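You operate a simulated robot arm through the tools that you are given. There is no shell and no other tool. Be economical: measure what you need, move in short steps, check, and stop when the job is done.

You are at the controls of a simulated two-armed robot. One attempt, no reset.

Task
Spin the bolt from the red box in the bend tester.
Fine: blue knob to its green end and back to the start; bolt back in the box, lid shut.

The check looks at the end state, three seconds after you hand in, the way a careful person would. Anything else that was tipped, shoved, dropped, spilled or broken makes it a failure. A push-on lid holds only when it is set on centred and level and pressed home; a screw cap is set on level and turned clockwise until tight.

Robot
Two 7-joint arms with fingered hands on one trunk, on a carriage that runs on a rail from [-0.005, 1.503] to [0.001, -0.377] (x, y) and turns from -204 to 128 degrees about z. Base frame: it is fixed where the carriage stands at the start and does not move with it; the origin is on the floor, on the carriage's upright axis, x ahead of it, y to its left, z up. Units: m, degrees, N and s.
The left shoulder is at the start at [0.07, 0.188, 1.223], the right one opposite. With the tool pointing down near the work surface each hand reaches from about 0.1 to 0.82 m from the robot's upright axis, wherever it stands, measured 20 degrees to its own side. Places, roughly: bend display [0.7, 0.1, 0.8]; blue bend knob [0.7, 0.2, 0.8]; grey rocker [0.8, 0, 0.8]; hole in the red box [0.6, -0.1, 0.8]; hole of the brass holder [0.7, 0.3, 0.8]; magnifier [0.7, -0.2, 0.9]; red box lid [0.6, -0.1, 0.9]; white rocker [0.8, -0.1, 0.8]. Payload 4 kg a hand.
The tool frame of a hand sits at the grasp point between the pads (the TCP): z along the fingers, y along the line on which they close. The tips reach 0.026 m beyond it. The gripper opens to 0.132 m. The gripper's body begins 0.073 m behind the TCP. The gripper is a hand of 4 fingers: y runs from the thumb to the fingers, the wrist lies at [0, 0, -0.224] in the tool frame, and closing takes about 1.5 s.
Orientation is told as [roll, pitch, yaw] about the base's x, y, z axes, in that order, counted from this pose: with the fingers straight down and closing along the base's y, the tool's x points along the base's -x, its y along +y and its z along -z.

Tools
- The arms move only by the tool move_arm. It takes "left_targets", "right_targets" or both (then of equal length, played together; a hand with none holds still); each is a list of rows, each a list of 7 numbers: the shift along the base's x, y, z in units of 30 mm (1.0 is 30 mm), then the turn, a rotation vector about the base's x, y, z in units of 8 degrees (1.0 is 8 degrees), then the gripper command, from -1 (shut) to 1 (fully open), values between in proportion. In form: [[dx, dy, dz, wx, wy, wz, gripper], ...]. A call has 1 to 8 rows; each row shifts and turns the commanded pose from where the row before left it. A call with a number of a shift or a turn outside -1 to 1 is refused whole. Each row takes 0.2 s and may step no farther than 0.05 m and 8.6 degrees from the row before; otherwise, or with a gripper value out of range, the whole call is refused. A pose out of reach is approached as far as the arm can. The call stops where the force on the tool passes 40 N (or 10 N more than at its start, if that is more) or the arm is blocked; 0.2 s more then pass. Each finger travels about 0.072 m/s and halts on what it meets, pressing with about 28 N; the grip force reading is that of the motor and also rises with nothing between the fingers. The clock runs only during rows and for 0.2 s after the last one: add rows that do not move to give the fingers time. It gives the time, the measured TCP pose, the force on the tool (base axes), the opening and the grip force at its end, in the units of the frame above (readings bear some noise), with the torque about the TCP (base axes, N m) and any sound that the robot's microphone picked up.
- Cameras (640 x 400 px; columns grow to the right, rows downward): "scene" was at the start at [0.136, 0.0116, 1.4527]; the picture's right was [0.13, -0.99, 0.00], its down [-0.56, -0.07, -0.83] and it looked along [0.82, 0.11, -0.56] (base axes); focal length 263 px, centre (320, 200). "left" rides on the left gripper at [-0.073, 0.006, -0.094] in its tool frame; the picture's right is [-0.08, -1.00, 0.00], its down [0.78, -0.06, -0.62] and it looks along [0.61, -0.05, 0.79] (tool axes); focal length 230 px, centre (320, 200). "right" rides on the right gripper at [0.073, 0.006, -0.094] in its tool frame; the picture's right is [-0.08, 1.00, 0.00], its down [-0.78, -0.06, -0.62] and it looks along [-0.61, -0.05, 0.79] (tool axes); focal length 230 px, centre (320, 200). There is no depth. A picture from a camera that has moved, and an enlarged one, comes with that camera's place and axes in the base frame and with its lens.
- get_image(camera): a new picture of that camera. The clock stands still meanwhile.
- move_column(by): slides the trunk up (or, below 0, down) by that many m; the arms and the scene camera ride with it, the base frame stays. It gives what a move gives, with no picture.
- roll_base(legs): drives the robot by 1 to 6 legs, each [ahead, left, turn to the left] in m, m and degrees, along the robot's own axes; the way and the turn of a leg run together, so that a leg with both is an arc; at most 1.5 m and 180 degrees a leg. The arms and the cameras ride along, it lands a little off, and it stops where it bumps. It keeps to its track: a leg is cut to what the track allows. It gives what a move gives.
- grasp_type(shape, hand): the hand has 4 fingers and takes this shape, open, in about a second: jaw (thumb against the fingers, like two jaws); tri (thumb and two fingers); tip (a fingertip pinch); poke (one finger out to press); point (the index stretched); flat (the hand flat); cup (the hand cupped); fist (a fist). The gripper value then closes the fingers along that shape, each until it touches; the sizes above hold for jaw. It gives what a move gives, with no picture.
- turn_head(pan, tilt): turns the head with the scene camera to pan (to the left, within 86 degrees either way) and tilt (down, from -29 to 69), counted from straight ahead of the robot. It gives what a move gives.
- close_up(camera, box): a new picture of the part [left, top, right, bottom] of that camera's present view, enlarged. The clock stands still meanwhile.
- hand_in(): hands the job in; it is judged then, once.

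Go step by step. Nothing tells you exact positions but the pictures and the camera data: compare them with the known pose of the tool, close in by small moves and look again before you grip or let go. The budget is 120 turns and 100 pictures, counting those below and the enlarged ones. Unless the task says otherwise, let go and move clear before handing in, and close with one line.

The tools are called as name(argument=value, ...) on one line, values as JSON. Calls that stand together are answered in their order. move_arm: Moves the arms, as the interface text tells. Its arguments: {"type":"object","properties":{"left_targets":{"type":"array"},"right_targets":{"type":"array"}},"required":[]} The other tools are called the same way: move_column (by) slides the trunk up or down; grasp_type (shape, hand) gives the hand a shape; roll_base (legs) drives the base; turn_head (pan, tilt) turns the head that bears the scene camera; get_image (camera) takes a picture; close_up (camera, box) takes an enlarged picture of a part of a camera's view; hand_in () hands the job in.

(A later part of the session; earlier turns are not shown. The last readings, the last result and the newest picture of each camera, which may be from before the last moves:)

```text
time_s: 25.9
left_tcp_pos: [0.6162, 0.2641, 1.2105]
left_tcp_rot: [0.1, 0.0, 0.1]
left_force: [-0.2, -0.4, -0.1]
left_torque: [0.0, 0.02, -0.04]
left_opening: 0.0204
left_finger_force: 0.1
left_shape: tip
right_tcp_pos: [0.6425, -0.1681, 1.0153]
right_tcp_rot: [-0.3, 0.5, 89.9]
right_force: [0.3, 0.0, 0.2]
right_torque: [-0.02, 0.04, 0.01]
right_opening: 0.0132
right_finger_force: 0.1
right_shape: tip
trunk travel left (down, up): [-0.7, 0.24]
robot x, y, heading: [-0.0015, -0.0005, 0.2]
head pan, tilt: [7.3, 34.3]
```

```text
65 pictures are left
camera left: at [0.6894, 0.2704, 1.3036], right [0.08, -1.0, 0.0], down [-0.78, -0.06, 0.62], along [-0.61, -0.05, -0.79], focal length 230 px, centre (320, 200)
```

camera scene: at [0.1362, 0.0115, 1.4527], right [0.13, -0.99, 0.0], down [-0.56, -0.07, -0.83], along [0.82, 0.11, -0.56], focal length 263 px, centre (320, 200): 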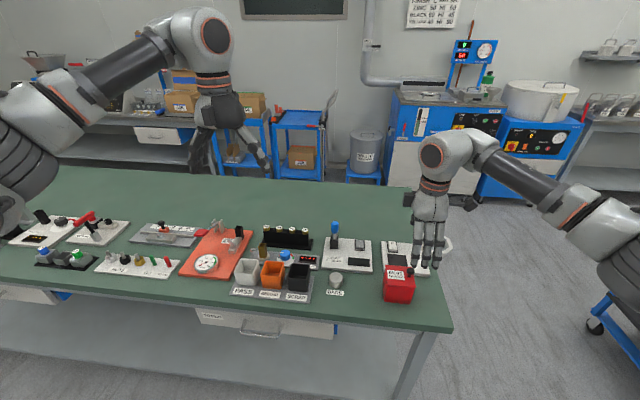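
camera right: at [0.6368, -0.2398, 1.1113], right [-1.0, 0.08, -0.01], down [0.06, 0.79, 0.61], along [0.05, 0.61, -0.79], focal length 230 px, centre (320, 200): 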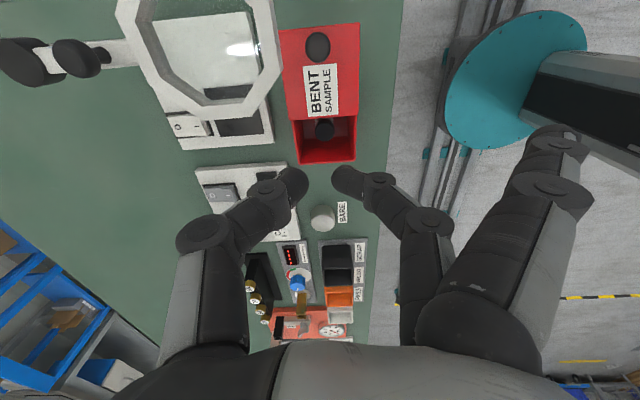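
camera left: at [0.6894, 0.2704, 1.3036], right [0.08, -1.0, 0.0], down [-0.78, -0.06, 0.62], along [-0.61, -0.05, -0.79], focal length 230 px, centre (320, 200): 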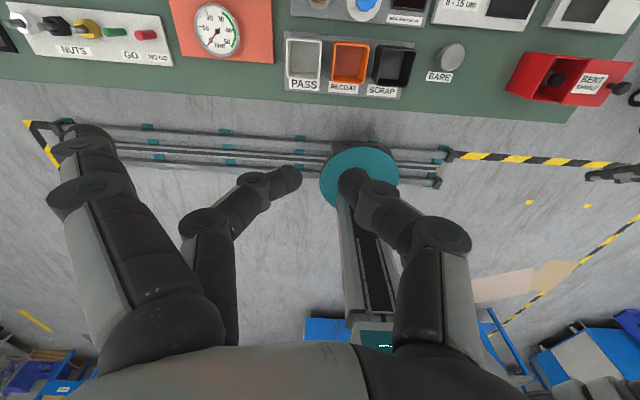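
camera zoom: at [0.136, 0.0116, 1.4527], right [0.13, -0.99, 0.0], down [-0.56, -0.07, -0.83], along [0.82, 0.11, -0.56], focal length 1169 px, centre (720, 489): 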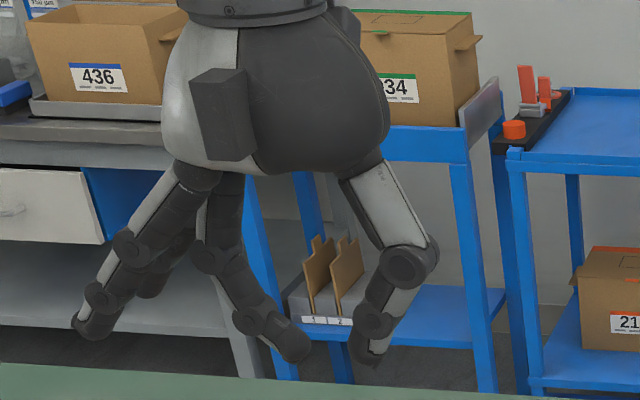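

The fingertip pinch should fit if I tilt the hand so its finger enters steeper: one finger on each x side of the bolt, clear of the lid edge. I'll tilt the right hand about 22° about y and hover over the bolt.

move_arm(right_targets=[[0.1, 0.2, 0, 0, 0.92, 0, -0.4], [0.1, 0.2, 0, 0, 0.92, 0, -0.4], [0, 0.2, 0, 0, 0.92, 0, -0.4], [0, 0.2, -0.6, 0, 0, 0, -0.4], [0, 0, -0.8, 0, 0, 0, -0.4], [0, 0, -0.8, 0, 0, 0, -0.4], [0, 0, -0.6, 0, 0, 0, -0.4]])

get_image(camera="right")

close_up(camera="scene", box=[360, 200, 450, 310])

```text
time_s: 27.5
left_tcp_pos: [0.6167, 0.2633, 1.209]
left_tcp_rot: [0.0, -0.1, 0.1]
left_force: [0.4, 0.3, -0.3]
left_torque: [-0.02, -0.01, 0.0]
left_opening: 0.0203
left_finger_force: 0.0
left_shape: tip
right_tcp_pos: [0.6482, -0.1422, 0.9319]
right_tcp_rot: [21.9, 0.6, 90.2]
right_force: [0.4, 0.2, 0.9]
right_torque: [-0.02, -0.01, -0.02]
right_opening: 0.0389
right_finger_force: 0.0
right_shape: tip
trunk travel left (down, up): [-0.7, 0.24]
robot x, y, heading: [0.0029, 0.0004, 0.1]
head pan, tilt: [7.3, 34.3]
```

```text
64 pictures are left
camera right: at [0.6783, -0.2141, 1.0222], right [-0.93, 0.08, 0.37], down [0.28, 0.79, 0.54], along [-0.25, 0.61, -0.75], focal length 230 px, centre (320, 200)
```

right: 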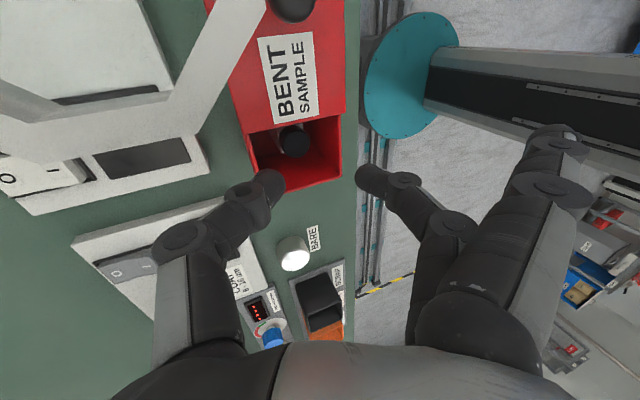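

```text
3.64 times, centred on (405, 255) of scene
camera zoom: at [0.1363, 0.0115, 1.4527], right [0.13, -0.99, 0.0], down [-0.56, -0.07, -0.83], along [0.82, 0.11, -0.56], focal length 956 px, centre (11, 0)
```

zoom: 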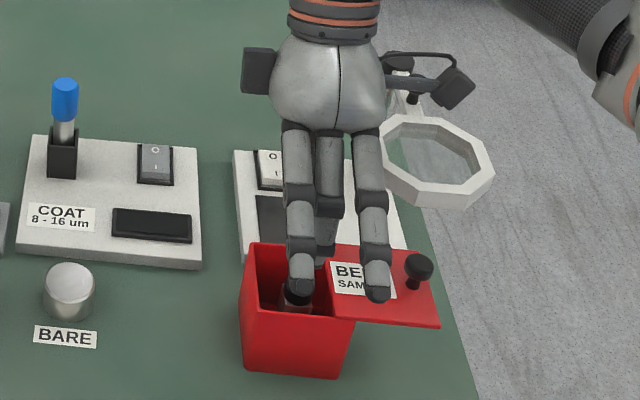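

move_arm(right_targets=[[0, 0, -0.8, 0, 0, 0, -0.4], [0, 0, -0.7, 0, 0, 0, -0.4]])

close_up(camera="right", box=[200, 60, 420, 260])

close_up(camera="scene", box=[370, 230, 440, 310])

```text
time_s: 28.1
left_tcp_pos: [0.6124, 0.2641, 1.2124]
left_tcp_rot: [-0.1, -0.3, 0.1]
left_force: [0.6, 0.5, 0.0]
left_torque: [-0.02, -0.03, -0.03]
left_opening: 0.0204
left_finger_force: 0.0
left_shape: tip
right_tcp_pos: [0.6475, -0.1428, 0.8922]
right_tcp_rot: [21.6, 0.5, 90.1]
right_force: [-4.3, 0.6, 15.0]
right_torque: [-0.01, -0.3, 0.0]
right_opening: 0.0344
right_finger_force: 0.0
right_shape: tip
trunk travel left (down, up): [-0.7, 0.24]
robot x, y, heading: [-0.0041, -0.0011, 0.2]
head pan, tilt: [7.3, 34.3]
```

```text
2.00 times, centred on (310, 160) of right
camera zoom: at [0.6762, -0.2142, 0.9823], right [-0.93, 0.08, 0.37], down [0.28, 0.79, 0.54], along [-0.25, 0.61, -0.75], focal length 460 px, centre (340, 280)
```

zoom: 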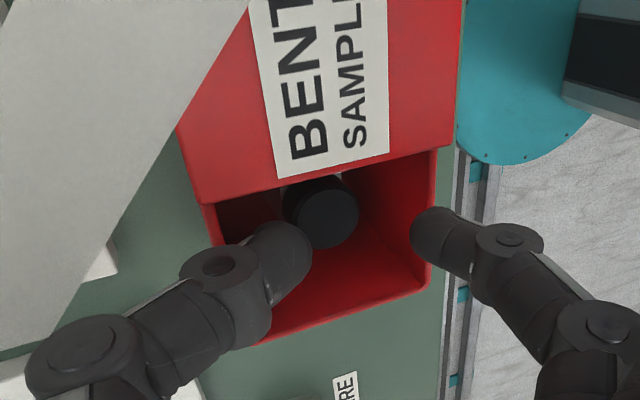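

```text
5.00 times, centred on (405, 270) of scene
camera zoom: at [0.1315, 0.0124, 1.4536], right [0.13, -0.99, 0.0], down [-0.56, -0.07, -0.83], along [0.82, 0.11, -0.56], focal length 1315 px, centre (-105, -150)
```

zoom: 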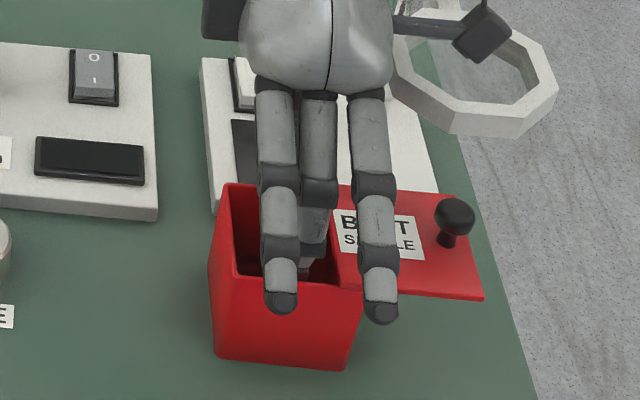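

The thumb tip is sitting on the box's far rim, so I'll lift, ease the tilt to about 14°, narrow the opening, and try again.

move_arm(right_targets=[[0, 0, 0.4, 0, 0, 0, -0.52], [0.05, 0, 0, 0, -1, 0, -0.52], [0, 0, 0, 0, 0, 0, -0.52], [0, 0, -0.35, 0, 0, 0, -0.52]])

close_up(camera="right", box=[200, 60, 420, 260])

```text
time_s: 29.1
left_tcp_pos: [0.6145, 0.2631, 1.2109]
left_tcp_rot: [0.0, 0.0, 0.1]
left_force: [-0.5, -0.2, -0.4]
left_torque: [-0.01, -0.01, 0.01]
left_opening: 0.0202
left_finger_force: 0.0
left_shape: tip
right_tcp_pos: [0.6494, -0.1414, 0.8923]
right_tcp_rot: [13.6, 0.5, 90.1]
right_force: [-3.8, 1.8, 8.4]
right_torque: [0.04, -0.12, 0.02]
right_opening: 0.0291
right_finger_force: 0.0
right_shape: tip
trunk travel left (down, up): [-0.7, 0.24]
robot x, y, heading: [-0.0003, -0.0002, 0.1]
head pan, tilt: [7.3, 34.3]
```

```text
2.00 times, centred on (310, 160) of right
camera zoom: at [0.6653, -0.2135, 0.9854], right [-0.97, 0.08, 0.23], down [0.2, 0.79, 0.58], along [-0.14, 0.61, -0.78], focal length 460 px, centre (340, 280)
```

zoom: 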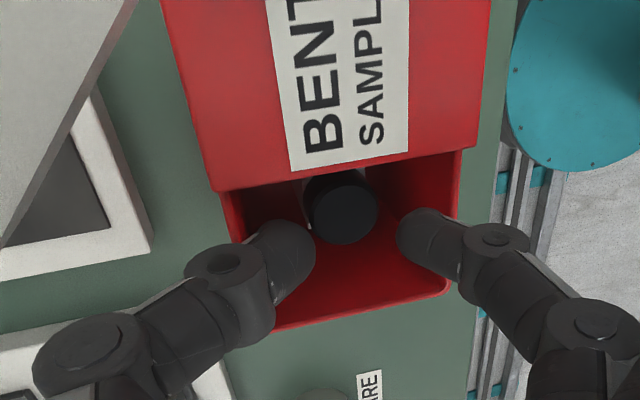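

Tips and bolt line up in x now, but the thumb knuckle is lightly on the rim. I'll try closing here, to learn whether the head is already within reach.

move_arm(right_targets=[[0, -0.05, 0.05, 0, 0, 0, -0.6], [0, 0, 0, 0, 0, 0, -0.8], [0, 0, 0, 0, 0, 0, -1], [0, 0, 0, 0, 0, 0, -1], [0, 0, 0, 0, 0, 0, -1]])

close_up(camera="right", box=[200, 60, 420, 260])

```text
time_s: 30.3
left_tcp_pos: [0.6166, 0.2634, 1.2097]
left_tcp_rot: [-0.1, -0.1, 0.1]
left_force: [-0.7, -0.2, 0.3]
left_torque: [0.02, 0.0, -0.03]
left_opening: 0.0204
left_finger_force: 0.0
left_shape: tip
right_tcp_pos: [0.6508, -0.1444, 0.8915]
right_tcp_rot: [13.7, 0.5, 90.0]
right_force: [0.5, -0.9, 0.6]
right_torque: [-0.02, -0.01, -0.02]
right_opening: 0.0023
right_finger_force: 28.1
right_shape: tip
trunk travel left (down, up): [-0.7, 0.24]
robot x, y, heading: [0.0039, 0.0008, 0.1]
head pan, tilt: [7.3, 34.3]
```

```text
2.00 times, centred on (310, 160) of right
camera zoom: at [0.667, -0.2155, 0.9845], right [-0.97, 0.08, 0.24], down [0.21, 0.79, 0.58], along [-0.14, 0.61, -0.78], focal length 460 px, centre (340, 280)
```

zoom: 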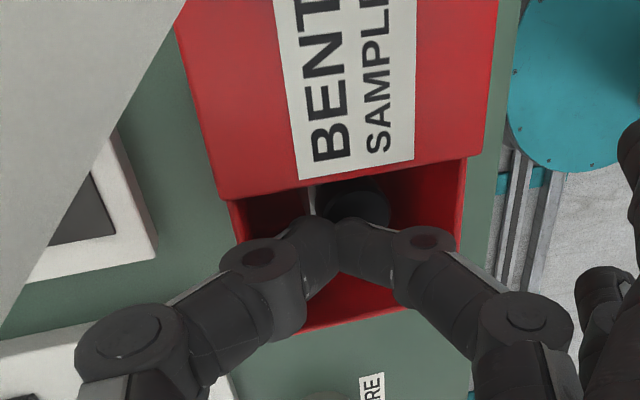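

The tips closed above the head. I'll descend gently with the fingers shut to find the height of the head top.

move_arm(right_targets=[[-0.05, 0.05, -0.1, 0, 0, 0, -1], [0, 0, -0.1, 0, 0, 0, -1], [0, 0, -0.1, 0, 0, 0, -1], [0, 0, 0, 0, 0, 0, -1]])

close_up(camera="scene", box=[375, 240, 435, 310])

```text
time_s: 31.1
left_tcp_pos: [0.6153, 0.264, 1.2102]
left_tcp_rot: [-0.1, -0.1, 0.1]
left_force: [0.7, 0.1, -1.0]
left_torque: [0.0, 0.01, -0.01]
left_opening: 0.0204
left_finger_force: 0.1
left_shape: tip
right_tcp_pos: [0.6495, -0.1424, 0.8896]
right_tcp_rot: [13.4, 0.1, 90.0]
right_force: [-2.9, -1.1, 22.0]
right_torque: [-0.04, 0.2, 0.04]
right_opening: 0.0041
right_finger_force: 27.9
right_shape: tip
trunk travel left (down, up): [-0.7, 0.24]
robot x, y, heading: [-0.0038, -0.0016, 0.0]
head pan, tilt: [7.3, 34.3]
stopped in row 3 (right hand): the force on the tool passed its limit at 44 N (the readings are from after the stop); the commanded pose is now the measured one
```

```text
5.71 times, centred on (405, 275) of scene
camera zoom: at [0.1341, 0.0116, 1.4529], right [0.13, -0.99, 0.0], down [-0.56, -0.07, -0.83], along [0.82, 0.1, -0.56], focal length 1503 px, centre (-166, -229)
```

zoom: 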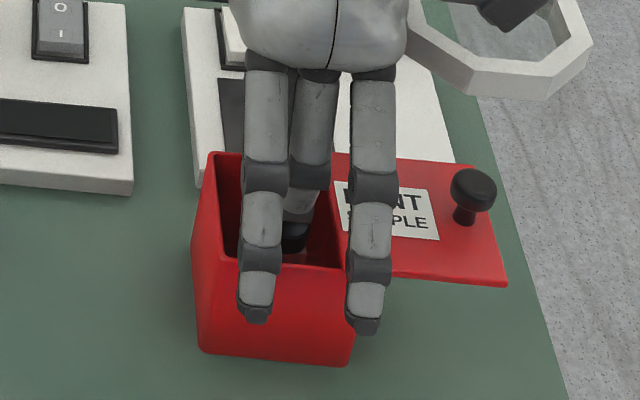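

The fingertips met the head top at the hand's centre, so reach is adequate. But the image shows the bolt about 11 mm toward -x of the pinch, which explains the thumb hitting the rim. I'll recentre and retry.

move_arm(right_targets=[[0, 0, 0.5, 0, 0, 0, -1], [-0.33, -0.08, 0, 0, 0, 0, -0.45], [0, 0, 0, 0, 0, 0, -0.45], [0, 0, 0, 0, 0, 0, -0.45], [0, 0, -0.4, 0, 0, 0, -0.45]])

close_up(camera="right", box=[200, 60, 420, 260])

```text
time_s: 32.3
left_tcp_pos: [0.6141, 0.2635, 1.2113]
left_tcp_rot: [0.0, 0.0, 0.1]
left_force: [1.1, 0.6, 0.2]
left_torque: [0.01, -0.02, 0.01]
left_opening: 0.0205
left_finger_force: 0.1
left_shape: tip
right_tcp_pos: [0.6409, -0.1452, 0.8913]
right_tcp_rot: [13.4, 0.2, 89.9]
right_force: [-3.1, -0.3, 9.0]
right_torque: [0.05, -0.11, -0.01]
right_opening: 0.0339
right_finger_force: 0.0
right_shape: tip
trunk travel left (down, up): [-0.7, 0.24]
robot x, y, heading: [-0.0006, 0.0004, -0.1]
head pan, tilt: [7.3, 34.3]
```

```text
2.00 times, centred on (310, 160) of right
camera zoom: at [0.6565, -0.2171, 0.9847], right [-0.97, 0.08, 0.23], down [0.2, 0.79, 0.58], along [-0.14, 0.61, -0.78], focal length 460 px, centre (340, 280)
```

zoom: 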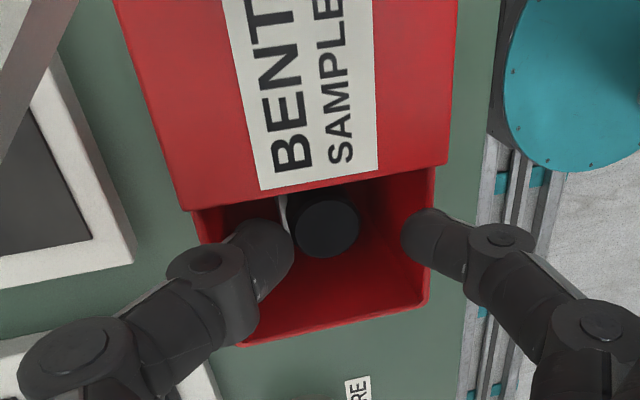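

Thumb contact again, and a lower tilt should raise it. I'll untilt by 8° and descend again in small steps.

move_arm(right_targets=[[0, 0, 0.3, 0, 0, 0, -0.45], [-0.08, 0, 0, 0, -1, 0, -0.45], [0, 0, -0.3, 0, 0, 0, -0.45], [0, 0, -0.15, 0, 0, 0, -0.45], [0, 0, 0, 0, 0, 0, -0.45]])

close_up(camera="right", box=[200, 60, 420, 260])

```text
time_s: 33.5
left_tcp_pos: [0.6144, 0.2645, 1.2101]
left_tcp_rot: [0.0, -0.1, 0.2]
left_force: [0.3, 0.4, 0.3]
left_torque: [-0.02, 0.0, 0.01]
left_opening: 0.0201
left_finger_force: 0.0
left_shape: tip
right_tcp_pos: [0.6381, -0.1441, 0.8867]
right_tcp_rot: [5.3, 0.3, 89.9]
right_force: [-0.6, 0.3, 16.9]
right_torque: [-0.02, 0.1, -0.03]
right_opening: 0.0319
right_finger_force: 0.1
right_shape: tip
trunk travel left (down, up): [-0.7, 0.24]
robot x, y, heading: [0.004, -0.003, 0.2]
head pan, tilt: [7.3, 34.3]
```

```text
2.00 times, centred on (310, 160) of right
camera zoom: at [0.641, -0.2165, 0.9816], right [-0.99, 0.08, 0.09], down [0.12, 0.79, 0.6], along [-0.02, 0.61, -0.79], focal length 460 px, centre (340, 280)
```

zoom: 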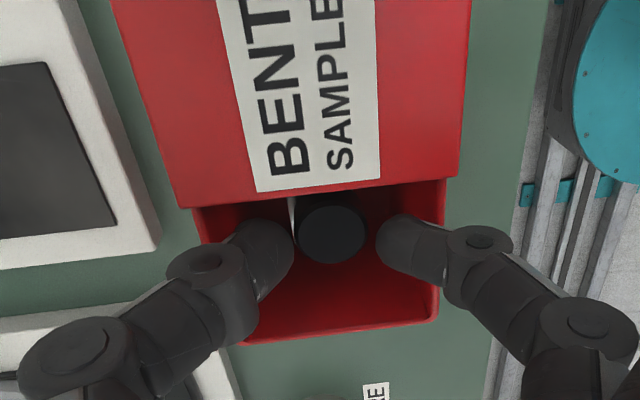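

Contact is now balanced and the head sits centred between the tips. I'll close and see whether they catch it.

move_arm(right_targets=[[0, 0, 0, 0, 0, 0, -0.6], [0, 0, -0.05, 0, 0, 0, -0.8], [0, 0, -0.05, 0, 0, 0, -1], [0, 0, 0, 0, 0, 0, -1], [0, 0, 0, 0, 0, 0, -1]])

close_up(camera="right", box=[200, 60, 420, 260])

```text
time_s: 34.7
left_tcp_pos: [0.6136, 0.2638, 1.2111]
left_tcp_rot: [-0.2, -0.2, 0.1]
left_force: [0.5, -0.7, 0.6]
left_torque: [-0.01, -0.01, 0.0]
left_opening: 0.0202
left_finger_force: 0.1
left_shape: tip
right_tcp_pos: [0.6373, -0.1439, 0.8855]
right_tcp_rot: [5.1, 0.3, 89.8]
right_force: [5.6, -2.1, 32.9]
right_torque: [-0.1, 0.25, 0.05]
right_opening: 0.0213
right_finger_force: 28.0
right_shape: tip
trunk travel left (down, up): [-0.7, 0.24]
robot x, y, heading: [-0.0017, -0.0007, -0.1]
head pan, tilt: [7.3, 34.3]
```

```text
2.00 times, centred on (310, 160) of right
camera zoom: at [0.6404, -0.2164, 0.9796], right [-0.99, 0.08, 0.09], down [0.12, 0.79, 0.6], along [-0.02, 0.61, -0.79], focal length 460 px, centre (340, 280)
```

zoom: 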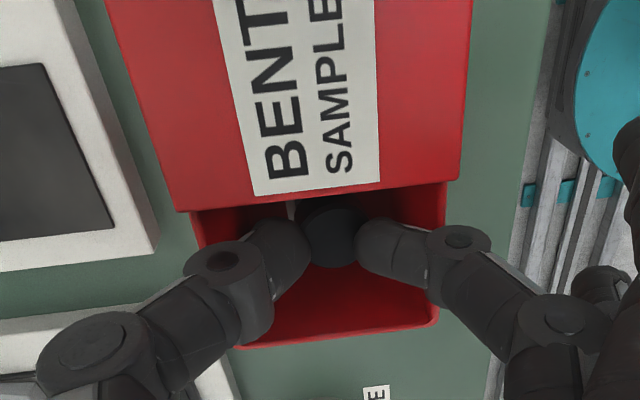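

The opening of 21 mm with full grip force means the head is held. I'll lift slowly and check.

move_arm(right_targets=[[0, 0, 0.15, 0, 0, 0, -1], [0, 0, 0.25, 0, 0, 0, -1], [0, 0, 0.4, 0, 0, 0, -1], [0, 0, 0.5, 0, 0, 0, -1]])

close_up(camera="right", box=[200, 60, 420, 260])

close_up(camera="scene", box=[370, 220, 440, 310])

```text
time_s: 35.7
left_tcp_pos: [0.6168, 0.2633, 1.2086]
left_tcp_rot: [0.0, 0.0, 0.1]
left_force: [-0.2, 0.3, -0.2]
left_torque: [0.0, 0.0, -0.02]
left_opening: 0.0205
left_finger_force: 0.2
left_shape: tip
right_tcp_pos: [0.638, -0.1458, 0.9207]
right_tcp_rot: [5.5, 0.4, 89.9]
right_force: [-4.9, -1.9, -0.7]
right_torque: [-0.02, 0.37, -0.02]
right_opening: 0.0166
right_finger_force: 28.0
right_shape: tip
trunk travel left (down, up): [-0.7, 0.24]
robot x, y, heading: [0.003, -0.0013, -0.2]
head pan, tilt: [7.3, 34.3]
```

```text
2.00 times, centred on (310, 160) of right
camera zoom: at [0.6412, -0.2178, 1.0145], right [-0.99, 0.08, 0.1], down [0.12, 0.79, 0.6], along [-0.03, 0.61, -0.79], focal length 460 px, centre (340, 280)
```

zoom: 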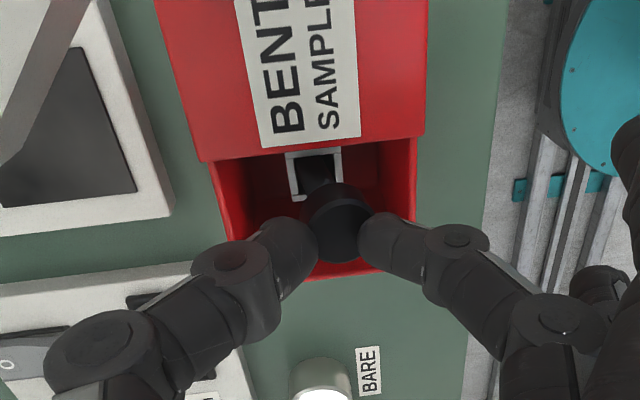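

```text
4.44 times, centred on (405, 265) of scene
camera zoom: at [0.1361, 0.0116, 1.4526], right [0.13, -0.99, 0.0], down [-0.56, -0.07, -0.83], along [0.82, 0.1, -0.56], focal length 1169 px, centre (-58, -89)
```

zoom: 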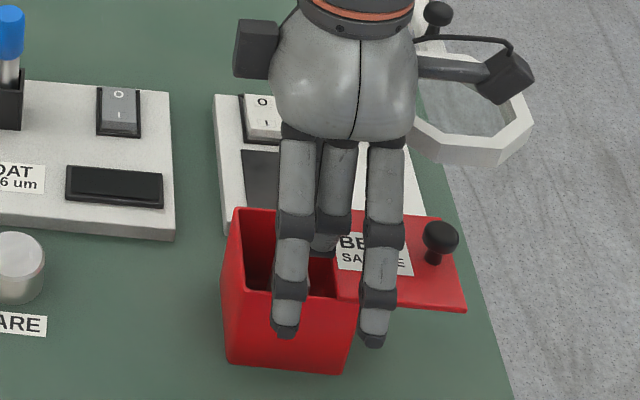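

The bolt is coming up out of a square socket, with slight side load and still held. I'll keep lifting.

move_arm(right_targets=[[0, 0, 0.4, 0, 0, 0, -1], [0, 0, 0.5, 0, 0, 0, -1]])

get_image(camera="right")

```text
time_s: 36.3
left_tcp_pos: [0.6176, 0.2628, 1.2094]
left_tcp_rot: [0.0, -0.1, 0.2]
left_force: [0.1, 0.1, 0.1]
left_torque: [0.04, -0.01, 0.01]
left_opening: 0.0205
left_finger_force: 0.1
left_shape: tip
right_tcp_pos: [0.6397, -0.1441, 0.9479]
right_tcp_rot: [5.5, 0.3, 89.9]
right_force: [0.6, 0.5, -0.7]
right_torque: [0.02, 0.01, -0.01]
right_opening: 0.0151
right_finger_force: 27.7
right_shape: tip
trunk travel left (down, up): [-0.7, 0.24]
robot x, y, heading: [-0.0064, -0.0025, 0.1]
head pan, tilt: [7.3, 34.3]
```

```text
52 pictures are left
camera right: at [0.6417, -0.2178, 1.0423], right [-0.99, 0.08, 0.09], down [0.12, 0.79, 0.6], along [-0.03, 0.61, -0.79], focal length 230 px, centre (320, 200)
```

right: 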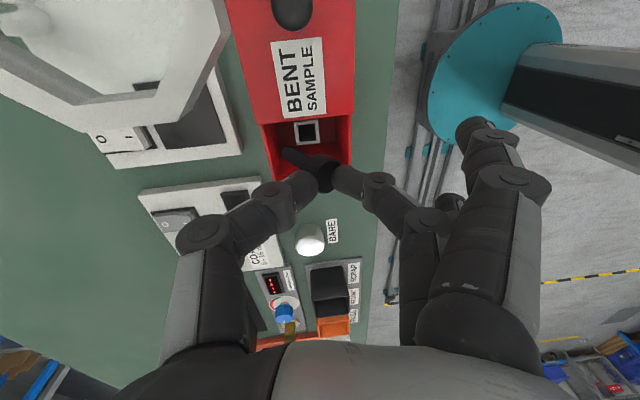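

The bolt is out, but it has tilted between the fingertips. I'll raise it clear of the box and take a good look.

move_arm(right_targets=[[0, 0, 0.5, 0, 0, 0, -1], [0, 0, 0.5, 0, 0, 0, -1], [0, 0, 0.5, 0, 0, 0, -1]])

close_up(camera="right", box=[240, 100, 400, 240])

close_up(camera="scene", box=[370, 190, 450, 290])

```text
time_s: 37.1
left_tcp_pos: [0.6165, 0.2631, 1.2107]
left_tcp_rot: [0.0, 0.1, 0.1]
left_force: [0.7, -0.2, 0.3]
left_torque: [0.01, 0.02, 0.02]
left_opening: 0.0203
left_finger_force: 0.0
left_shape: tip
right_tcp_pos: [0.6381, -0.1453, 0.9929]
right_tcp_rot: [5.5, 0.4, 89.9]
right_force: [0.7, -0.1, -0.4]
right_torque: [0.01, 0.01, 0.02]
right_opening: 0.0149
right_finger_force: 27.7
right_shape: tip
trunk travel left (down, up): [-0.7, 0.24]
robot x, y, heading: [-0.0006, 0.0003, 0.1]
head pan, tilt: [7.3, 34.3]
```

```text
2.86 times, centred on (320, 170) of right
camera zoom: at [0.6419, -0.2172, 1.0872], right [-0.99, 0.08, 0.1], down [0.12, 0.79, 0.6], along [-0.03, 0.61, -0.79], focal length 657 px, centre (320, 286)
```

zoom: 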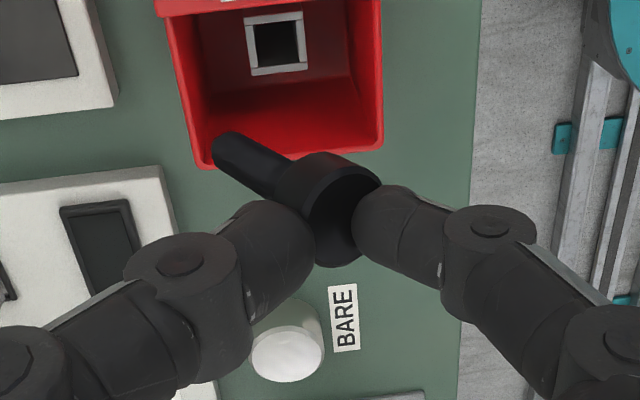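

```text
4.00 times, centred on (410, 240) of scene
camera zoom: at [0.1359, 0.0115, 1.4527], right [0.13, -0.99, 0.0], down [-0.56, -0.07, -0.83], along [0.82, 0.11, -0.56], focal length 1052 px, centre (-40, 40)
```

zoom: 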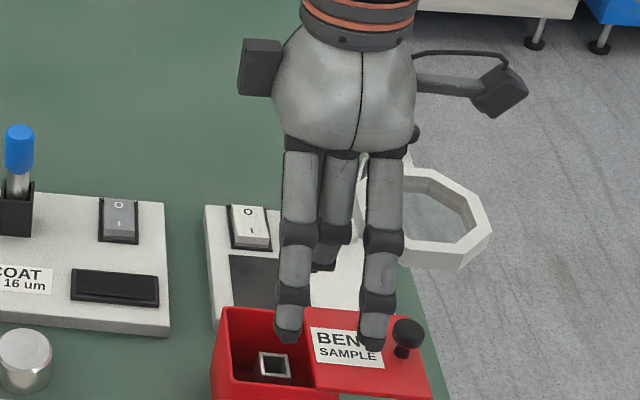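

The bolt hangs about 40° off vertical in the pinch, with its shank toward the thumb. I can cancel that by leaning the hand, and a lean toward the robot's right suits this arm. First I'll yaw back to 0 while raised.

move_arm(right_targets=[[0, 0, 0.5, 0, 0, -1, -1], [0, 0, 0.5, 0, 0, -1, -1], [0, 0, 0.5, 0, 0, -1, -1], [0, 0, 0, 0, 0, -1, -1], [0, 0, 0, 0, 0, -1, -1], [0, 0, 0, 0, 0, -1, -1], [0, 0, 0, 0, 0, -1, -1], [0, 0, 0, 0, 0, -1, -1]])

move_arm(right_targets=[[0, 0, 0, 0, 0, -1, -1], [0, 0, 0, 0, 0, -1, -1], [0, 0, 0, 0, 0, -1, -1], [0, 0, 0, 0, 0, -0.25, -1]])

roll_base(legs=[[0, 0.33, 0]])

close_up(camera="scene", box=[360, 130, 480, 240])

```text
time_s: 38.9
left_tcp_pos: [0.6165, 0.2627, 1.2084]
left_tcp_rot: [0.0, 0.0, 0.1]
left_force: [-0.6, 0.3, -0.2]
left_torque: [0.01, 0.0, 0.03]
left_opening: 0.0204
left_finger_force: 0.0
left_shape: tip
right_tcp_pos: [0.6379, -0.1442, 1.0374]
right_tcp_rot: [5.5, 0.3, 25.7]
right_force: [-0.4, 0.8, -0.5]
right_torque: [0.0, -0.02, -0.01]
right_opening: 0.0148
right_finger_force: 27.8
right_shape: tip
trunk travel left (down, up): [-0.7, 0.24]
robot x, y, heading: [-0.0056, -0.001, 0.1]
head pan, tilt: [7.3, 34.3]
```

```text
time_s: 39.9
left_tcp_pos: [0.6167, 0.264, 1.2098]
left_tcp_rot: [0.1, 0.0, 0.1]
left_force: [0.4, 0.3, 0.1]
left_torque: [-0.02, 0.01, -0.01]
left_opening: 0.0204
left_finger_force: 0.1
left_shape: tip
right_tcp_pos: [0.6377, -0.1445, 1.0375]
right_tcp_rot: [5.5, 0.2, -0.2]
right_force: [0.2, -0.6, -0.8]
right_torque: [0.01, -0.03, 0.03]
right_opening: 0.0149
right_finger_force: 27.6
right_shape: tip
trunk travel left (down, up): [-0.7, 0.24]
robot x, y, heading: [0.0006, -0.001, -0.0]
head pan, tilt: [7.3, 34.3]
```

```text
time_s: 42.1
left_tcp_pos: [0.6152, 0.5954, 1.21]
left_tcp_rot: [0.0, -0.1, 0.3]
left_force: [0.6, -0.4, 0.5]
left_torque: [0.05, 0.03, 0.0]
left_opening: 0.0203
left_finger_force: 0.1
left_shape: tip
right_tcp_pos: [0.6376, 0.1867, 1.0375]
right_tcp_rot: [5.5, 0.3, 0.1]
right_force: [-0.2, -1.1, -1.0]
right_torque: [0.01, -0.01, 0.03]
right_opening: 0.0151
right_finger_force: 27.4
right_shape: tip
trunk travel left (down, up): [-0.7, 0.24]
robot x, y, heading: [-0.0008, 0.3305, 0.2]
head pan, tilt: [7.3, 34.3]
```

```text
3.64 times, centred on (420, 185) of scene
camera zoom: at [0.1351, 0.3419, 1.4527], right [0.13, -0.99, 0.0], down [-0.56, -0.07, -0.83], along [0.82, 0.11, -0.56], focal length 956 px, centre (-44, 254)
```

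zoom: 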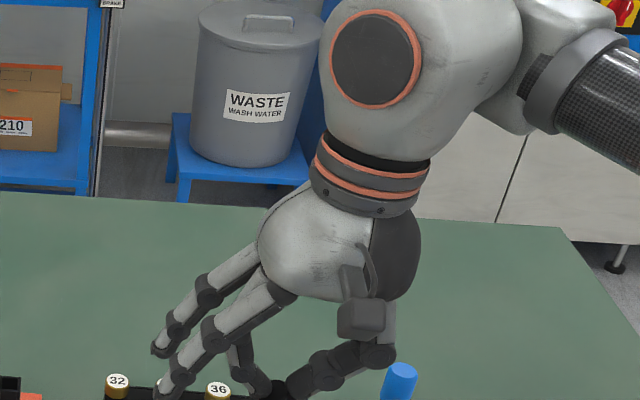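

move_arm(right_targets=[[0, 0, 0, 1, 0, 0, -1], [0, 0, 0, 1, 0, 0, -1], [0, 0, 0, 1, 0, 0, -1], [0, 0, 0, 1, 0, 0, -1], [0, 0, 0, 1, 0, 0, -1]])

get_image(camera="scene")

get_image(camera="right")

```text
time_s: 43.3
left_tcp_pos: [0.6133, 0.5946, 1.2101]
left_tcp_rot: [0.0, 0.1, 0.3]
left_force: [0.0, 0.2, -0.7]
left_torque: [-0.03, -0.01, -0.01]
left_opening: 0.0202
left_finger_force: 0.1
left_shape: tip
right_tcp_pos: [0.6381, 0.1874, 1.0376]
right_tcp_rot: [45.7, 0.2, 0.2]
right_force: [0.5, 0.3, -0.9]
right_torque: [-0.02, -0.02, -0.01]
right_opening: 0.0149
right_finger_force: 27.9
right_shape: tip
trunk travel left (down, up): [-0.7, 0.24]
robot x, y, heading: [0.0009, 0.3297, -0.0]
head pan, tilt: [7.3, 34.3]
```

```text
48 pictures are left
camera scene: at [0.1353, 0.3422, 1.4527], right [0.13, -0.99, 0.0], down [-0.56, -0.07, -0.83], along [0.82, 0.11, -0.56], focal length 263 px, centre (320, 200)
```

scene: 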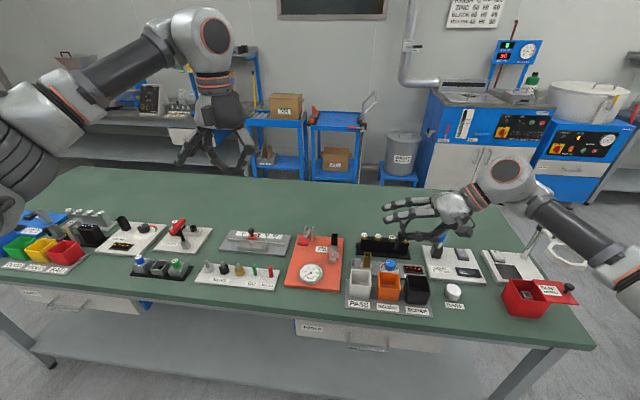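

```text
47 pictures are left
camera right: at [0.5656, 0.1253, 1.1082], right [0.08, 0.7, 0.71], down [0.79, -0.48, 0.38], along [0.61, 0.53, -0.59], focal length 230 px, centre (320, 200)
```

right: 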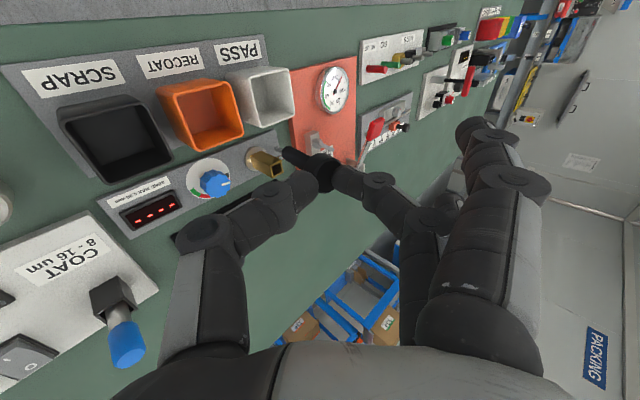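

close_up(camera="scene", box=[375, 185, 455, 265])

close_up(camera="right", box=[160, 110, 400, 260])

```text
5.00 times, centred on (415, 225) of scene
camera zoom: at [0.1353, 0.3422, 1.4527], right [0.13, -0.99, 0.0], down [-0.56, -0.07, -0.83], along [0.82, 0.11, -0.56], focal length 1315 px, centre (-155, 75)
```

zoom: 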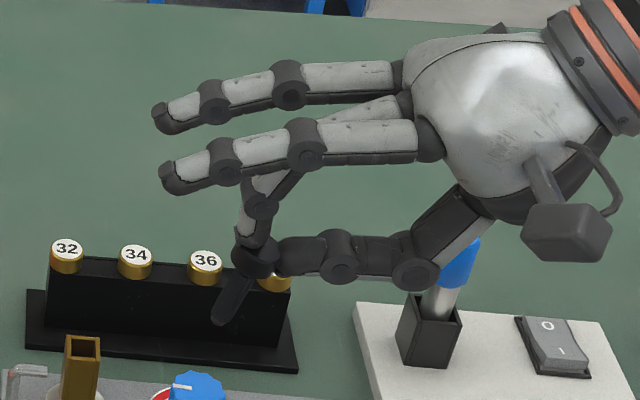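

```text
2.67 times, centred on (280, 185) of right
camera zoom: at [0.5656, 0.1253, 1.1082], right [0.08, 0.7, 0.71], down [0.79, -0.48, 0.38], along [0.61, 0.53, -0.59], focal length 614 px, centre (427, 240)
```

zoom: 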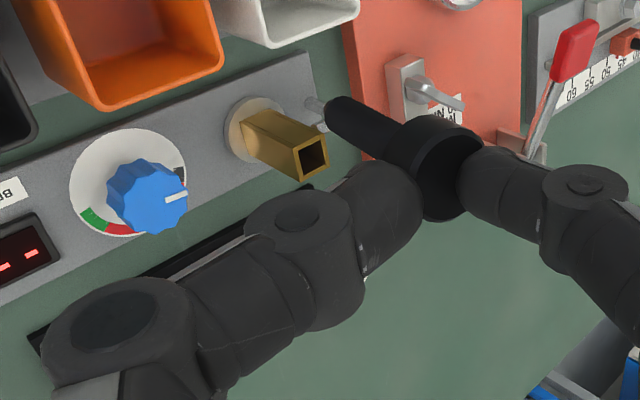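

The bolt is near vertical now, about 8° over-leaned. The shank tip triangulates to [0.640, 0.217, 0.976] and the brass tube top to [0.730, 0.279, 0.852]. I'll take off 8° and move to hover above the tube.

move_arm(right_targets=[[0.75, 0.59, 0, -1, 0, 0, -1], [0.75, 0.59, 0, 0, 0, 0, -1], [0.75, 0.59, 0, 0, 0, 0, -1], [0.75, 0.59, 0, 0, 0, 0, -1], [0, 0, -0.9, 0, 0, 0, -1], [0, 0, -0.9, 0, 0, 0, -1], [0, 0, -0.6, 0, 0, 0, -1]])

close_up(camera="scene", box=[340, 220, 430, 290])

close_up(camera="right", box=[200, 80, 420, 240])

```text
time_s: 44.9
left_tcp_pos: [0.6149, 0.5974, 1.2083]
left_tcp_rot: [0.0, 0.1, 0.4]
left_force: [-0.7, 0.0, -0.6]
left_torque: [0.04, -0.03, 0.01]
left_opening: 0.0204
left_finger_force: 0.0
left_shape: tip
right_tcp_pos: [0.7283, 0.2598, 0.9643]
right_tcp_rot: [37.4, 0.3, 0.3]
right_force: [-0.8, -0.1, 0.6]
right_torque: [-0.01, 0.03, 0.02]
right_opening: 0.0148
right_finger_force: 28.0
right_shape: tip
trunk travel left (down, up): [-0.7, 0.24]
robot x, y, heading: [-0.0013, 0.3316, 0.2]
head pan, tilt: [7.3, 34.3]
```

```text
5.71 times, centred on (385, 255) of scene
camera zoom: at [0.1353, 0.3434, 1.4527], right [0.13, -0.99, 0.0], down [-0.56, -0.07, -0.83], along [0.82, 0.11, -0.56], focal length 1503 px, centre (-51, -114)
```

zoom: 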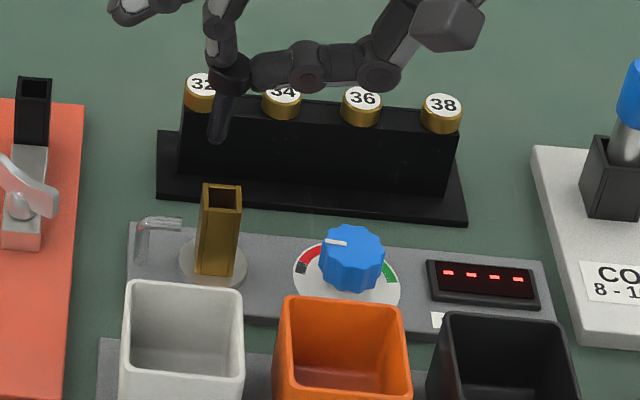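

```text
2.50 times, centred on (310, 160) of right
camera zoom: at [0.6563, 0.2079, 1.0421], right [0.08, 0.79, 0.61], down [0.79, -0.42, 0.45], along [0.61, 0.44, -0.66], focal length 575 px, centre (345, 300)
```

zoom: 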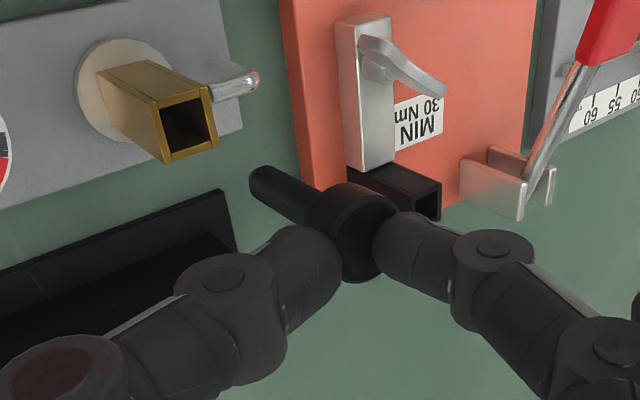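

The tip is about 10 mm too far in +x and 5 mm too far in +y, with a 30 mm vertical gap. I'll correct that, lower halfway, and look again.

move_arm(right_targets=[[-0.33, -0.17, 0, 0, 0, 0, -1], [0, 0, -0.4, 0, 0, 0, -1], [0, 0, -0.3, 0, 0, 0, -1]])

close_up(camera="scene", box=[350, 235, 400, 285])

close_up(camera="right", box=[200, 80, 420, 240])

```text
time_s: 45.7
left_tcp_pos: [0.614, 0.5968, 1.2094]
left_tcp_rot: [0.0, 0.0, 0.3]
left_force: [-0.2, -0.2, -0.4]
left_torque: [-0.01, -0.02, -0.04]
left_opening: 0.0204
left_finger_force: 0.1
left_shape: tip
right_tcp_pos: [0.7179, 0.2534, 0.9442]
right_tcp_rot: [37.6, 0.2, 0.3]
right_force: [-0.6, 0.6, -1.6]
right_torque: [0.0, 0.04, 0.0]
right_opening: 0.0148
right_finger_force: 27.5
right_shape: tip
trunk travel left (down, up): [-0.7, 0.24]
robot x, y, heading: [-0.0018, 0.3303, 0.2]
head pan, tilt: [7.3, 34.3]
```

```text
8.00 times, centred on (375, 260) of scene
camera zoom: at [0.1351, 0.3429, 1.4527], right [0.13, -0.99, 0.0], down [-0.56, -0.07, -0.83], along [0.82, 0.11, -0.56], focal length 2104 px, centre (-120, -280)
```

zoom: 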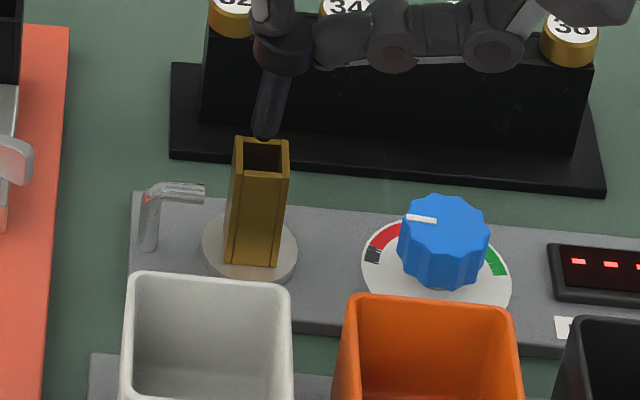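

```text
2.50 times, centred on (310, 160) of right
camera zoom: at [0.6457, 0.2019, 1.0224], right [0.08, 0.79, 0.61], down [0.79, -0.42, 0.45], along [0.61, 0.44, -0.66], focal length 575 px, centre (345, 300)
```

zoom: 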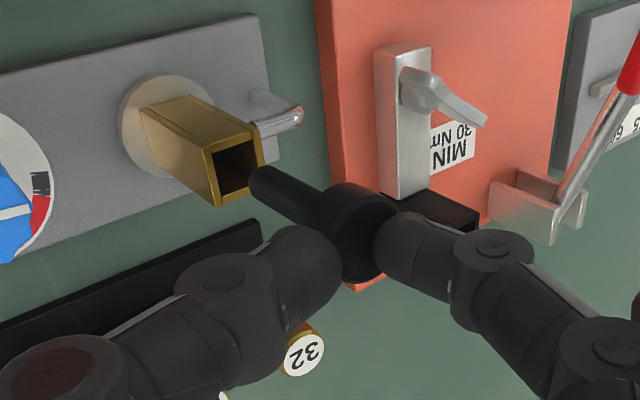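

Both views project the tip straight down onto the centre of the tube opening. I'll lower slowly into it.

move_arm(right_targets=[[0, 0, -0.3, 0, 0, 0, -1], [0, 0, -0.2, 0, 0, 0, -1], [0, 0, -0.2, 0, 0, 0, -1], [0, 0, -0.15, 0, 0, 0, -1]])

close_up(camera="right", box=[200, 80, 420, 240])

```text
time_s: 46.7
left_tcp_pos: [0.6148, 0.598, 1.2093]
left_tcp_rot: [0.0, -0.1, 0.3]
left_force: [0.6, -0.3, 0.1]
left_torque: [-0.05, 0.03, 0.02]
left_opening: 0.0202
left_finger_force: 0.0
left_shape: tip
right_tcp_pos: [0.7179, 0.2553, 0.9181]
right_tcp_rot: [37.5, 0.2, 0.3]
right_force: [0.6, 0.8, -0.8]
right_torque: [0.01, 0.01, 0.01]
right_opening: 0.0149
right_finger_force: 28.2
right_shape: tip
trunk travel left (down, up): [-0.7, 0.24]
robot x, y, heading: [-0.003, 0.3339, 0.3]
head pan, tilt: [7.3, 34.3]
```

```text
2.50 times, centred on (310, 160) of right
camera zoom: at [0.6458, 0.2026, 0.997], right [0.08, 0.79, 0.61], down [0.79, -0.42, 0.45], along [0.61, 0.44, -0.66], focal length 575 px, centre (345, 300)
```

zoom: 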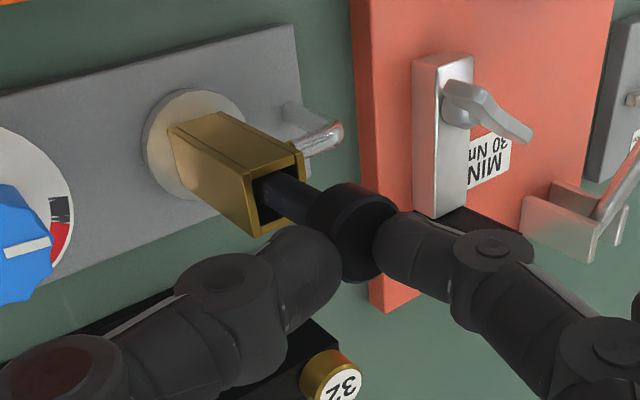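

move_arm(right_targets=[[0, 0, -0.15, 0, 0, 0, -1], [0, 0, -0.15, 0, 0, 0, -1], [0, 0, -0.12, 0, 0, 0, -1], [0, 0, -0.1, 0, 0, 0, -1]])

close_up(camera="right", box=[200, 80, 420, 240])

```text
time_s: 47.7
left_tcp_pos: [0.6152, 0.5959, 1.2089]
left_tcp_rot: [0.0, 0.0, 0.3]
left_force: [1.4, 0.3, 0.1]
left_torque: [-0.01, -0.01, 0.03]
left_opening: 0.0204
left_finger_force: 0.1
left_shape: tip
right_tcp_pos: [0.7186, 0.254, 0.9043]
right_tcp_rot: [37.6, 0.2, 0.3]
right_force: [0.2, 0.0, -0.1]
right_torque: [-0.04, -0.07, -0.04]
right_opening: 0.0149
right_finger_force: 27.7
right_shape: tip
trunk travel left (down, up): [-0.7, 0.24]
robot x, y, heading: [0.0026, 0.3294, 0.2]
head pan, tilt: [7.3, 34.3]
```

```text
2.50 times, centred on (310, 160) of right
camera zoom: at [0.6453, 0.2017, 0.9818], right [0.08, 0.79, 0.61], down [0.79, -0.42, 0.45], along [0.61, 0.44, -0.66], focal length 575 px, centre (345, 300)
```

zoom: 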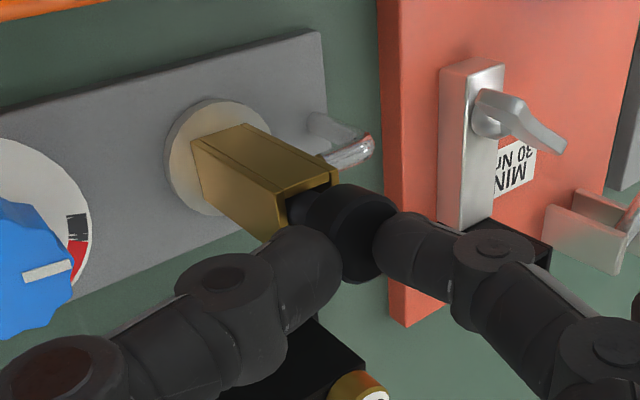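

move_arm(right_targets=[[0, 0, -0.1, 0, 0, 0, -1], [0, 0, -0.1, 0, 0, 0, -1], [0, 0, -0.1, 0, 0, 0, -1]])

close_up(camera="right", box=[200, 80, 420, 240])

```text
time_s: 48.5
left_tcp_pos: [0.6153, 0.5967, 1.2093]
left_tcp_rot: [0.0, -0.1, 0.3]
left_force: [0.6, 0.2, -0.5]
left_torque: [0.03, -0.01, 0.0]
left_opening: 0.0202
left_finger_force: 0.0
left_shape: tip
right_tcp_pos: [0.7185, 0.2549, 0.8939]
right_tcp_rot: [37.6, 0.1, 0.2]
right_force: [4.8, 1.9, 2.8]
right_torque: [0.08, -0.1, -0.05]
right_opening: 0.015
right_finger_force: 27.9
right_shape: tip
trunk travel left (down, up): [-0.7, 0.24]
robot x, y, heading: [-0.0032, 0.3287, 0.3]
head pan, tilt: [7.3, 34.3]
```

```text
2.50 times, centred on (310, 160) of right
camera zoom: at [0.6461, 0.2014, 0.9734], right [0.08, 0.79, 0.61], down [0.79, -0.42, 0.45], along [0.61, 0.44, -0.66], focal length 575 px, centre (345, 300)
```

zoom: 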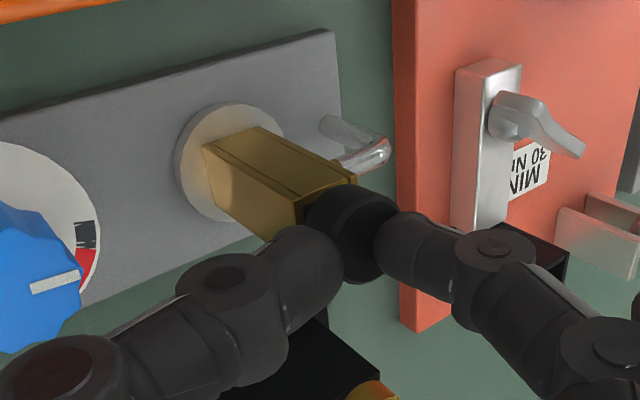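

Light contact: the collar is at the tube mouth. I'll release slowly and let it settle.

move_arm(right_targets=[[0, 0, 0, 0, 0, 0, -0.7], [0, 0, 0, 0, 0, 0, -0.5], [0, 0, 0, 0, 0, 0, -0.5], [0, 0, 0, 0, 0, 0, -0.5]])

close_up(camera="right", box=[200, 80, 420, 240])

```text
time_s: 49.5
left_tcp_pos: [0.614, 0.5958, 1.2095]
left_tcp_rot: [0.0, 0.0, 0.4]
left_force: [-0.5, 0.1, 0.9]
left_torque: [-0.02, 0.0, -0.04]
left_opening: 0.0204
left_finger_force: 0.1
left_shape: tip
right_tcp_pos: [0.719, 0.2533, 0.8944]
right_tcp_rot: [37.6, 0.2, 0.3]
right_force: [-0.6, 1.4, -0.3]
right_torque: [0.02, 0.0, 0.02]
right_opening: 0.0327
right_finger_force: 0.0
right_shape: tip
trunk travel left (down, up): [-0.7, 0.24]
robot x, y, heading: [-0.0015, 0.3324, 0.1]
head pan, tilt: [7.3, 34.3]
```

```text
2.50 times, centred on (310, 160) of right
camera zoom: at [0.6455, 0.2012, 0.9731], right [0.08, 0.79, 0.61], down [0.79, -0.42, 0.45], along [0.61, 0.44, -0.66], focal length 575 px, centre (345, 300)
```

zoom: 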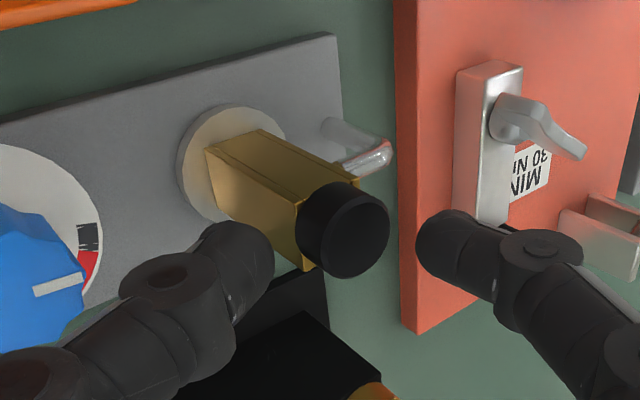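

The bolt is seated with its head on the tube. I'll back out along the tool axis, straighten the hand, and switch to jaw for the blue knob.

move_arm(right_targets=[[0, -0.5, 0.7, 0, 0, 0, -0.4], [0, -0.6, 0.8, 0, 0, 0, -0.3], [0, -0.4, 1, 0, 0, 0, -0.3], [0, 0, 1, -0.94, 0, 0, -0.3], [0, 0.1, 0, -0.94, 0, 0, -0.3], [0, 0.1, 0, -0.94, 0, 0, -0.3], [0, 0.1, 0, -0.94, 0, 0, -0.3], [0, 0.1, 0, -0.94, 0, 0, -0.3]])

grasp_type(shape="jaw", hand="right")

get_image(camera="right")

```text
time_s: 51.3
left_tcp_pos: [0.6139, 0.5975, 1.2086]
left_tcp_rot: [-0.1, 0.0, 0.3]
left_force: [0.1, 0.2, 0.2]
left_torque: [-0.03, 0.0, -0.01]
left_opening: 0.02
left_finger_force: 0.1
left_shape: tip
right_tcp_pos: [0.7179, 0.2232, 0.9992]
right_tcp_rot: [-0.4, 0.4, 0.0]
right_force: [-0.1, 0.7, -0.1]
right_torque: [0.0, 0.02, -0.06]
right_opening: 0.0457
right_finger_force: 0.0
right_shape: tip
trunk travel left (down, up): [-0.7, 0.24]
robot x, y, heading: [0.002, 0.3305, 0.4]
head pan, tilt: [7.3, 34.3]
```

```text
time_s: 52.2
left_tcp_pos: [0.6149, 0.5964, 1.2098]
left_tcp_rot: [0.0, 0.0, 0.3]
left_force: [0.0, -0.2, 0.5]
left_torque: [0.02, 0.0, -0.01]
left_opening: 0.0204
left_finger_force: 0.1
left_shape: tip
right_tcp_pos: [0.7173, 0.2213, 0.9998]
right_tcp_rot: [0.0, 0.3, 0.1]
right_force: [-0.1, -0.4, 0.9]
right_torque: [0.03, 0.01, -0.03]
right_opening: 0.132
right_finger_force: 0.1
right_shape: jaw
trunk travel left (down, up): [-0.7, 0.24]
robot x, y, heading: [-0.0023, 0.3336, 0.3]
head pan, tilt: [7.3, 34.3]
```

```text
36 pictures are left
camera right: at [0.6454, 0.2274, 1.094], right [0.08, 1.0, 0.0], down [0.79, -0.06, 0.61], along [0.61, -0.05, -0.79], focal length 230 px, centre (320, 200)
```

right: 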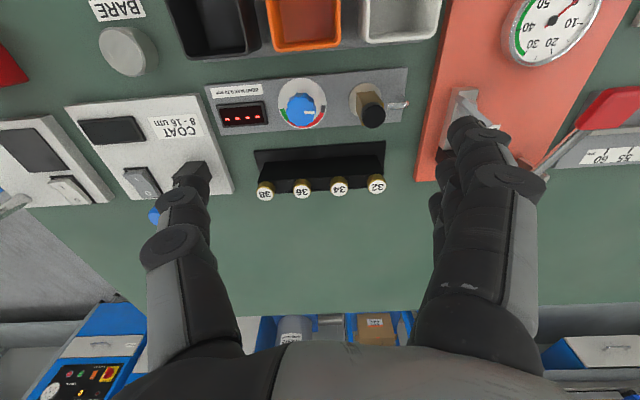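

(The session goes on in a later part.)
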